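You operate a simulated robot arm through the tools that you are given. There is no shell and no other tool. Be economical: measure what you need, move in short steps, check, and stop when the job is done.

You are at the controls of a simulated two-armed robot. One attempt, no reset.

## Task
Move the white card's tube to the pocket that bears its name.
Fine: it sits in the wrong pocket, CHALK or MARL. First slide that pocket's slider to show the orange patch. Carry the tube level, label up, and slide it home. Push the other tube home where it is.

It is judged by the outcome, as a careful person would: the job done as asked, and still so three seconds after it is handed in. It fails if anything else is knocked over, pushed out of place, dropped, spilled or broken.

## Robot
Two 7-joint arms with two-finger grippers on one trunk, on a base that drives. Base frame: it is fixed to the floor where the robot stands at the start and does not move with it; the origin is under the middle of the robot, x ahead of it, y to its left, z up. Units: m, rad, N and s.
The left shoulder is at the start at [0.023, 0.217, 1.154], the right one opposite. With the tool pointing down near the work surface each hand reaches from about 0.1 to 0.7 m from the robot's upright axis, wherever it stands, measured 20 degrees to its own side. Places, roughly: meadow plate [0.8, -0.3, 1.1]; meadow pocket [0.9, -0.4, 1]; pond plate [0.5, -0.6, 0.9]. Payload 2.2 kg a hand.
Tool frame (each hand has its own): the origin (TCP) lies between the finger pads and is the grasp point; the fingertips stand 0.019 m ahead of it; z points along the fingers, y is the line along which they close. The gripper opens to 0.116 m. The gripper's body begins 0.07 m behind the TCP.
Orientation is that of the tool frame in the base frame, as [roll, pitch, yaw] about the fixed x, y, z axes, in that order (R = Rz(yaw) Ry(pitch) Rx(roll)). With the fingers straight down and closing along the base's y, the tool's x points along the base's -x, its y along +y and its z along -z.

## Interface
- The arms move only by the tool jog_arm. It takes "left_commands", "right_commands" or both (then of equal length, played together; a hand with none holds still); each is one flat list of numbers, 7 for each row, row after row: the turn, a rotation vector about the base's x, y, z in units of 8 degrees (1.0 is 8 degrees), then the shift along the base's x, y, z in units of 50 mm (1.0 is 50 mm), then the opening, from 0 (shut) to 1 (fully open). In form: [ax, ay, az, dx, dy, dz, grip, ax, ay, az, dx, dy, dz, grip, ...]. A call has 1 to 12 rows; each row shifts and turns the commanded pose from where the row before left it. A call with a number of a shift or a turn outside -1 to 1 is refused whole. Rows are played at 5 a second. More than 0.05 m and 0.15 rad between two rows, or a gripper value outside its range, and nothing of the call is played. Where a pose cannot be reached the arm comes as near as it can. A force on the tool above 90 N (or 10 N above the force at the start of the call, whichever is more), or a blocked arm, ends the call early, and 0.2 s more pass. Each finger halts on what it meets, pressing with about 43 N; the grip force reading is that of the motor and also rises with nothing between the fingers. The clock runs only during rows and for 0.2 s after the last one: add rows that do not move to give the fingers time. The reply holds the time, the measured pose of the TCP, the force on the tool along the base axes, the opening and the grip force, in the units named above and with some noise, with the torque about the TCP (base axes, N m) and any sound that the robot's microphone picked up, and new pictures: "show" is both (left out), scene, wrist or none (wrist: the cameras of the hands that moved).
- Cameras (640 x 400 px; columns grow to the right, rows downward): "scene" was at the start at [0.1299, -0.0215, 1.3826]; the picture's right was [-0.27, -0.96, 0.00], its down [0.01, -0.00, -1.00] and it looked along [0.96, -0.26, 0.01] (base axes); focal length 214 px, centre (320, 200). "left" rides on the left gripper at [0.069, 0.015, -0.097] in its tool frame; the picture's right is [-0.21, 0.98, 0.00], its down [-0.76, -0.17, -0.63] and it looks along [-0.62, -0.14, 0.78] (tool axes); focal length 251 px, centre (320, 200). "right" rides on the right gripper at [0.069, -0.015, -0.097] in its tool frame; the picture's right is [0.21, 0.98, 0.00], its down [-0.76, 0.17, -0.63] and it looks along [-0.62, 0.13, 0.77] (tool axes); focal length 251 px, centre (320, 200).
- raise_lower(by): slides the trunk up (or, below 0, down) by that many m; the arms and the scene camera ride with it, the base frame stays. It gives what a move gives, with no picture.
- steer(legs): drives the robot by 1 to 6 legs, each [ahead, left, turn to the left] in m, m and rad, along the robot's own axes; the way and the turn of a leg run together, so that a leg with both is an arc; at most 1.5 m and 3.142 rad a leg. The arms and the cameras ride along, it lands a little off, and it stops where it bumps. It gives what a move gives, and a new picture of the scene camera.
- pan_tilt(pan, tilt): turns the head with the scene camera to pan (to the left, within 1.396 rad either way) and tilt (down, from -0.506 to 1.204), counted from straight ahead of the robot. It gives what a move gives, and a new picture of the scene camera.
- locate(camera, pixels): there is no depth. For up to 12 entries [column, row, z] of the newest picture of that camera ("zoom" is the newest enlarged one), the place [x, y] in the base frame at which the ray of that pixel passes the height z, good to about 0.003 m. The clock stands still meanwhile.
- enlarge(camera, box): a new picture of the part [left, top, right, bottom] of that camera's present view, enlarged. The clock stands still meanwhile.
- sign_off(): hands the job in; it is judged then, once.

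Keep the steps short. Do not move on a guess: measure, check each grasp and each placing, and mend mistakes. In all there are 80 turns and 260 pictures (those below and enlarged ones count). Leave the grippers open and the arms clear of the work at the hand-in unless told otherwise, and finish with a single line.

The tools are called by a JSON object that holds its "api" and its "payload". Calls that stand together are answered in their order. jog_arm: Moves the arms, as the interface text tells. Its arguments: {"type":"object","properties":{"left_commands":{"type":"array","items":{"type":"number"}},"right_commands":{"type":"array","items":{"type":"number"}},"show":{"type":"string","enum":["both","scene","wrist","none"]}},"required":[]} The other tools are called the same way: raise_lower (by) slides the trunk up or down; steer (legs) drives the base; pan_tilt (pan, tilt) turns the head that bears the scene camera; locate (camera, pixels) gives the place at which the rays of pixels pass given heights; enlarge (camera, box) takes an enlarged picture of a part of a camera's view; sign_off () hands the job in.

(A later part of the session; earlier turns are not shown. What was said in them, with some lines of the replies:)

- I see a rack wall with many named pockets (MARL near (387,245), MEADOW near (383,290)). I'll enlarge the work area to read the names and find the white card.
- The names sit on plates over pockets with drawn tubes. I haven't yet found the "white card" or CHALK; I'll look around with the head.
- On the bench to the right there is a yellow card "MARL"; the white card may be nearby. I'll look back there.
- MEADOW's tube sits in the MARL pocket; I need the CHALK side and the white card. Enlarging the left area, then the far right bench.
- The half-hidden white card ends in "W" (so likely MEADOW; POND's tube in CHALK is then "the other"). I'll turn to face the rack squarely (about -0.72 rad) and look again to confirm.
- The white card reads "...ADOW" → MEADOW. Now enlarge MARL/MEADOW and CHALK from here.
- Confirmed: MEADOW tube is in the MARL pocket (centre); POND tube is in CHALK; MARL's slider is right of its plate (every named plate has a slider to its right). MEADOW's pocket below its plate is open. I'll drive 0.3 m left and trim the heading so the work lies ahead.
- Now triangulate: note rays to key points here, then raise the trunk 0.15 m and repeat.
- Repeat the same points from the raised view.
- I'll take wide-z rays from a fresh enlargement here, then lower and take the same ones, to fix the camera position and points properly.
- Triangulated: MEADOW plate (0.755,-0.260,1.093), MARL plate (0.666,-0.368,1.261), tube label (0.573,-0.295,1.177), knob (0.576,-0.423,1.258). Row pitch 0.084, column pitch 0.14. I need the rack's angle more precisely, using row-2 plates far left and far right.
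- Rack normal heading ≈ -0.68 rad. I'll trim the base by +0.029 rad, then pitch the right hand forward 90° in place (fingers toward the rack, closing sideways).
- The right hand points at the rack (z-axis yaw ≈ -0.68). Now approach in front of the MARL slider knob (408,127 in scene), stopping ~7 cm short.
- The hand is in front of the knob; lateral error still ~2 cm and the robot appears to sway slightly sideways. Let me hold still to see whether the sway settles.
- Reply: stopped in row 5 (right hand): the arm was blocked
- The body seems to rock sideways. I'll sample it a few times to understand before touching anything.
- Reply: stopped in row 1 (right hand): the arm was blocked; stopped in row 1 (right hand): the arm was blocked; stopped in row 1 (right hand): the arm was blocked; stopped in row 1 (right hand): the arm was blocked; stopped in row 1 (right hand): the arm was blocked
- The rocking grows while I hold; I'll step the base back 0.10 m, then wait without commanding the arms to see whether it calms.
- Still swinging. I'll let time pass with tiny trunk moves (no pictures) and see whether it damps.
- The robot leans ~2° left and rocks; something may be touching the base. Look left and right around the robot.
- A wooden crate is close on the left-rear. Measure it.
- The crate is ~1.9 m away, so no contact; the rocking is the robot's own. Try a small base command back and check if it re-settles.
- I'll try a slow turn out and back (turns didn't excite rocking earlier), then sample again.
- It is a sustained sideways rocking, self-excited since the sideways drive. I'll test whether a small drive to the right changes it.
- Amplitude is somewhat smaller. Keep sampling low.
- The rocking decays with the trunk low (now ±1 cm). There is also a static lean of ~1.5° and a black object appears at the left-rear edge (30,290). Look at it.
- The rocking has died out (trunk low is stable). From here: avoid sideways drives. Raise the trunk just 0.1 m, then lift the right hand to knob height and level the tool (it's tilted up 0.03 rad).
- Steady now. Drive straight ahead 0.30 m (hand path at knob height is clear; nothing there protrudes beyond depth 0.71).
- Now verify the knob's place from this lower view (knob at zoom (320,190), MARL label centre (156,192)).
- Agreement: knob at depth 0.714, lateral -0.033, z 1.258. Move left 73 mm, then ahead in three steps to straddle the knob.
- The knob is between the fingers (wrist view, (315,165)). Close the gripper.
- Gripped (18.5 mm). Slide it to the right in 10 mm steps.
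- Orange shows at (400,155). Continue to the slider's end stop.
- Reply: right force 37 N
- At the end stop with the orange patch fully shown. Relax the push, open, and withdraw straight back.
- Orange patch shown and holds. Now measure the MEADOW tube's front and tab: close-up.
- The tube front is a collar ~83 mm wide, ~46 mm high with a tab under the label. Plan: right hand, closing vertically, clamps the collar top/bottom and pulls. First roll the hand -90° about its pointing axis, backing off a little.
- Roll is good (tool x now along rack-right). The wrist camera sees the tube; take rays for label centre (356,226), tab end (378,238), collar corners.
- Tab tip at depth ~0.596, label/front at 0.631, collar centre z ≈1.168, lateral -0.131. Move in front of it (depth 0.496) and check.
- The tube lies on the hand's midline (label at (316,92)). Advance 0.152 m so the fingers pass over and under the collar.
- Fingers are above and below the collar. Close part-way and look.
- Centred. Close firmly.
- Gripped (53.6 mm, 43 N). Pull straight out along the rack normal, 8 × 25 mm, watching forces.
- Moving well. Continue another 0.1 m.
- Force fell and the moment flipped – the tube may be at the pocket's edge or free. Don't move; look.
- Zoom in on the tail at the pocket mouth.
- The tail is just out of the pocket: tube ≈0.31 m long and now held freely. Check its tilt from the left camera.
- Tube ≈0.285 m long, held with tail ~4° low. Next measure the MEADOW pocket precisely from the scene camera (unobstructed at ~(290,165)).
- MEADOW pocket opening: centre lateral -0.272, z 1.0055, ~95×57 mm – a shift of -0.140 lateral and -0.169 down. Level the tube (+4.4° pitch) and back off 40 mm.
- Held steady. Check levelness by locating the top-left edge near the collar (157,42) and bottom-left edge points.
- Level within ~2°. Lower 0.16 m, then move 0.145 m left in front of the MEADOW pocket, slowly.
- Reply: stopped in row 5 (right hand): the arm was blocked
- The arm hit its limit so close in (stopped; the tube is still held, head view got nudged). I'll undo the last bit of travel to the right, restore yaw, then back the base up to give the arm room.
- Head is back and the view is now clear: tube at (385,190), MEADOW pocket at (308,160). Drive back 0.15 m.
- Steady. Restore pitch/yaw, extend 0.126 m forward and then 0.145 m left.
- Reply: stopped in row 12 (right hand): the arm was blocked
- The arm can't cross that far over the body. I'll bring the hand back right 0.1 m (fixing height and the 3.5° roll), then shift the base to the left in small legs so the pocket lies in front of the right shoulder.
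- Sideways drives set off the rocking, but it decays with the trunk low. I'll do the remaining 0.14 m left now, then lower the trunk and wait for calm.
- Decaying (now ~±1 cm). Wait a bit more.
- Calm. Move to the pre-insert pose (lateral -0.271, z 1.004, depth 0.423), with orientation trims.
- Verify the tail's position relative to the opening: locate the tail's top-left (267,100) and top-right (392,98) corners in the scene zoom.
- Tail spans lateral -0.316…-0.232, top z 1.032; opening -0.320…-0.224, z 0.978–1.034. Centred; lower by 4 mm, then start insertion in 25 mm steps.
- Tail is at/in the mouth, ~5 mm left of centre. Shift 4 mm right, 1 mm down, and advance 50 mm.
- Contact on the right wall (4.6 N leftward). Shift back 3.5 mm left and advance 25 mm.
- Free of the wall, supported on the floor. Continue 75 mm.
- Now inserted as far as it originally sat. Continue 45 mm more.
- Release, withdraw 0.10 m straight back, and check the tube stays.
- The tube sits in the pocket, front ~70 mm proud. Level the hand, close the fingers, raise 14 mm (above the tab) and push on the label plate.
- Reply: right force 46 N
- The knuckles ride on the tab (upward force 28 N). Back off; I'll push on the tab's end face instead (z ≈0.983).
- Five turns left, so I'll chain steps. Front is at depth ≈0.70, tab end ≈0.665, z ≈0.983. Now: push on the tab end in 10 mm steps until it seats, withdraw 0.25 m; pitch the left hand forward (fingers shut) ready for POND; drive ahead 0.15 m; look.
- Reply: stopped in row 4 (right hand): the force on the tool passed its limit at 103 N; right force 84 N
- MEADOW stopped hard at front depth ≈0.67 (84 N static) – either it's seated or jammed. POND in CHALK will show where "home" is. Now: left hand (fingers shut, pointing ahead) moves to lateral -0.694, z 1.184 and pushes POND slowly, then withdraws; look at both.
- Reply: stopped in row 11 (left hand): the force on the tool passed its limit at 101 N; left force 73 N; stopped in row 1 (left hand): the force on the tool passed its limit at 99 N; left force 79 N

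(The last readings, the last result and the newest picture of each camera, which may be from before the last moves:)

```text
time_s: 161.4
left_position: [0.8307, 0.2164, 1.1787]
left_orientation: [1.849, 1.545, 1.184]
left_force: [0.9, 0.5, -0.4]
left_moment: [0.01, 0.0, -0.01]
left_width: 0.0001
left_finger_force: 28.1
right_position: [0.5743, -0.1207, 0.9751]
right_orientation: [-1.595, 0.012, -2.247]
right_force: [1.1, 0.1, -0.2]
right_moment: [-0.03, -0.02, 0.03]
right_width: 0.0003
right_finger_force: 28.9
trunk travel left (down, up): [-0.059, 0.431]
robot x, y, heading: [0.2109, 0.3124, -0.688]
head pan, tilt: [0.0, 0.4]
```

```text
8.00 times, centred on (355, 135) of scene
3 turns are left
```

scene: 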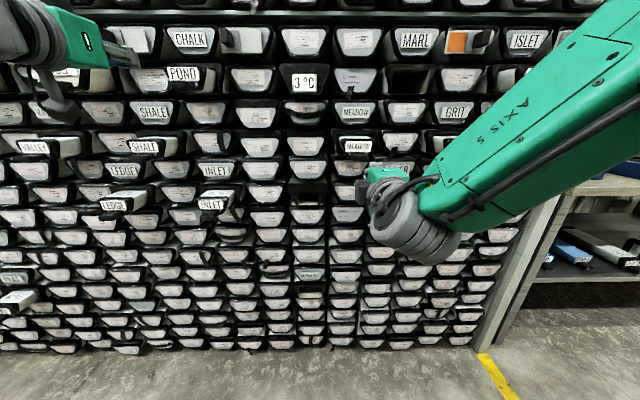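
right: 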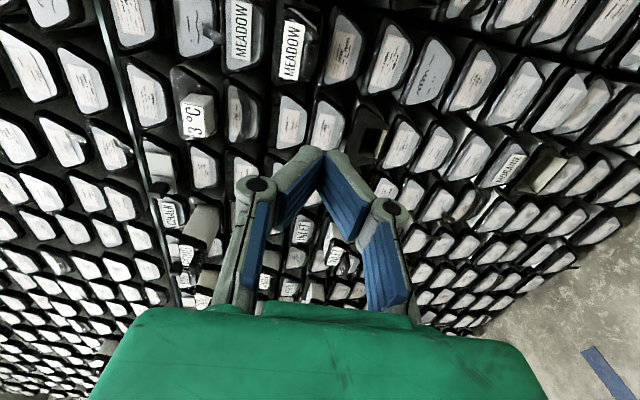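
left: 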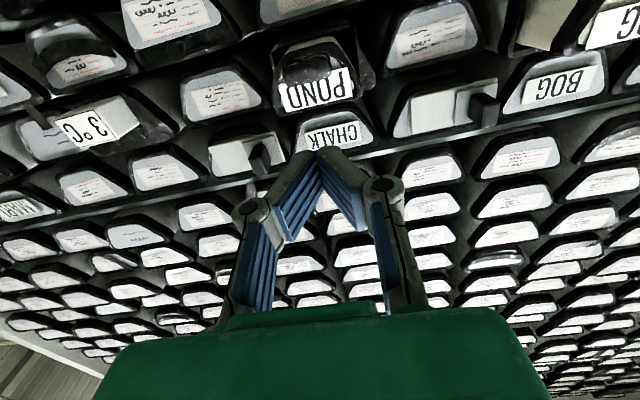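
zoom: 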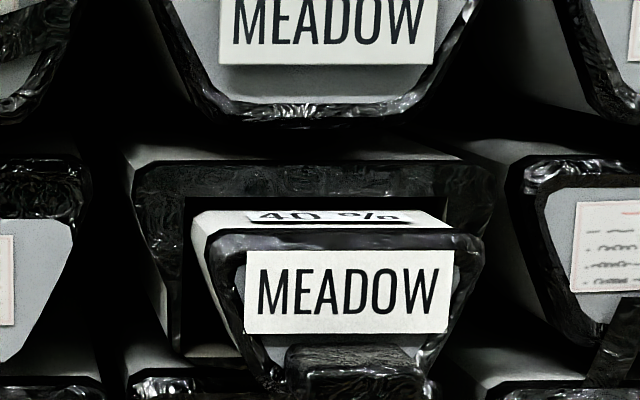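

POND stopped at front depth 0.671, the same as MEADOW (0.671–0.676) – that is the end stop, so both are home. Now withdraw both hands, open the grippers, back the base off and take a last look.

{"api": "jog_arm", "payload": {"left_commands": [0, 0, 0, -0.467, 0.377, 0, 0, 0, 0, 0, -0.467, 0.377, 0, 0.3, 0, 0, 0, 0, 0, 0, 0.7, 0, 0, 0, 0, 0, 0, 1, 0, 0, 0, 0, 0, 0, 1], "right_commands": [0, 0, 0, -0.467, 0.377, 0, 0, 0, 0, 0, -0.467, 0.377, 0, 0.3, 0, 0, 0, 0, 0, 0, 0.7, 0, 0, 0, 0, 0, 0, 1, 0, 0, 0, 0, 0, 0, 1], "show": "none"}}

{"api": "steer", "payload": {"legs": [[-0.15, 0, 0]]}}

{"api": "raise_lower", "payload": {"by": 0.0}}

{"api": "enlarge", "payload": {"camera": "scene", "box": [300, 20, 500, 170]}}

{"api": "enlarge", "payload": {"camera": "scene", "box": [130, 20, 330, 145]}}

```text
time_s: 162.6
left_position: [0.784, 0.2556, 1.1803]
left_orientation: [1.802, 1.549, 1.138]
left_force: [-0.3, 0.2, -0.1]
left_moment: [-0.01, -0.01, 0.02]
left_width: 0.1159
left_finger_force: 0.0
right_position: [0.5251, -0.0788, 0.9753]
right_orientation: [-1.591, 0.007, -2.246]
right_force: [0.5, 0.4, 0.0]
right_moment: [-0.02, 0.01, -0.02]
right_width: 0.1162
right_finger_force: 0.1
trunk travel left (down, up): [-0.059, 0.431]
robot x, y, heading: [0.2097, 0.3155, -0.682]
head pan, tilt: [0.0, 0.4]
```

```text
time_s: 163.9
left_position: [0.6669, 0.3495, 1.1823]
left_orientation: [1.736, 1.549, 1.067]
left_force: [-0.5, 0.1, 0.8]
left_moment: [-0.02, 0.03, 0.01]
left_width: 0.1159
left_finger_force: 0.1
right_position: [0.4072, 0.0149, 0.9761]
right_orientation: [-1.588, 0.009, -2.248]
right_force: [0.0, 0.4, -0.7]
right_moment: [0.02, 0.02, 0.02]
right_width: 0.1158
right_finger_force: 0.2
trunk travel left (down, up): [-0.059, 0.431]
robot x, y, heading: [0.0905, 0.4072, -0.684]
head pan, tilt: [0.0, 0.4]
```

scene: 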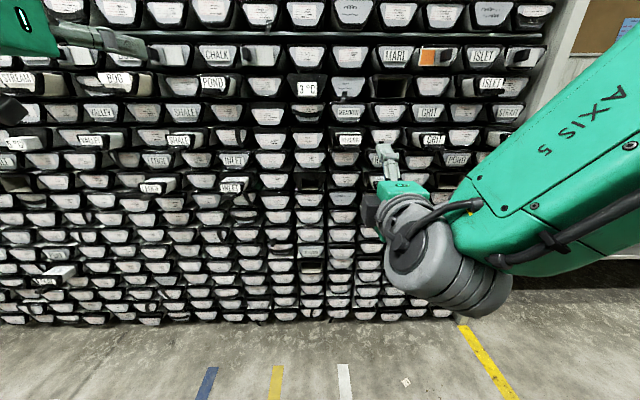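

```text
time_s: 164.4
left_position: [0.6672, 0.3474, 1.1825]
left_orientation: [1.763, 1.548, 1.093]
left_force: [0.2, -0.3, -0.3]
left_moment: [0.0, -0.01, 0.01]
left_width: 0.1163
left_finger_force: 0.0
right_position: [0.4085, 0.0142, 0.9749]
right_orientation: [-1.592, 0.007, -2.249]
right_force: [0.4, 0.3, 0.6]
right_moment: [0.02, -0.01, 0.01]
right_width: 0.1159
right_finger_force: 0.1
trunk travel left (down, up): [-0.059, 0.431]
robot x, y, heading: [0.0927, 0.409, -0.687]
head pan, tilt: [0.0, 0.4]
```

```text
2.67 times, centred on (400, 95) of scene
```

zoom: 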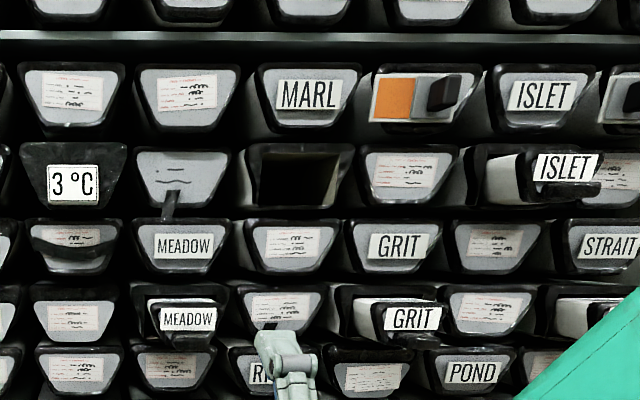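

```text
3.20 times, centred on (230, 82) of scene
2 turns are left
```

zoom: 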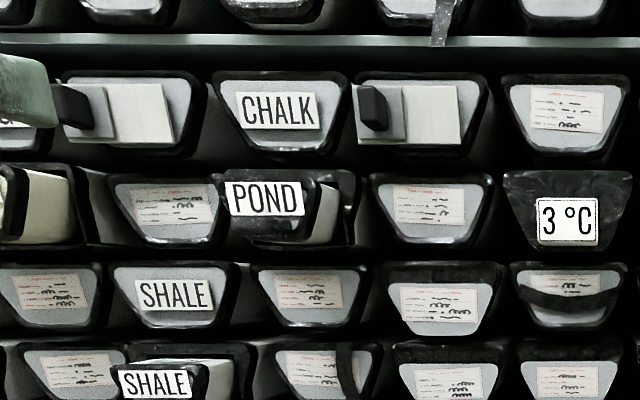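

The MEADOW tube is in the MEADOW pocket, label up. The POND tube is pushed in at CHALK, and both stopped firmly at the same depth. MARL's slider shows the orange patch, the grippers are open and the arms are clear. Handing in.

{"api": "sign_off", "payload": {}}

```text
The job is handed in.
```

The MEADOW tube is home in the MEADOW pocket, MARL's slider shows orange, and the POND tube is pushed home in CHALK; "home" is judged from both tubes stopping hard at the same depth, with their fronts still about 7 cm proud.
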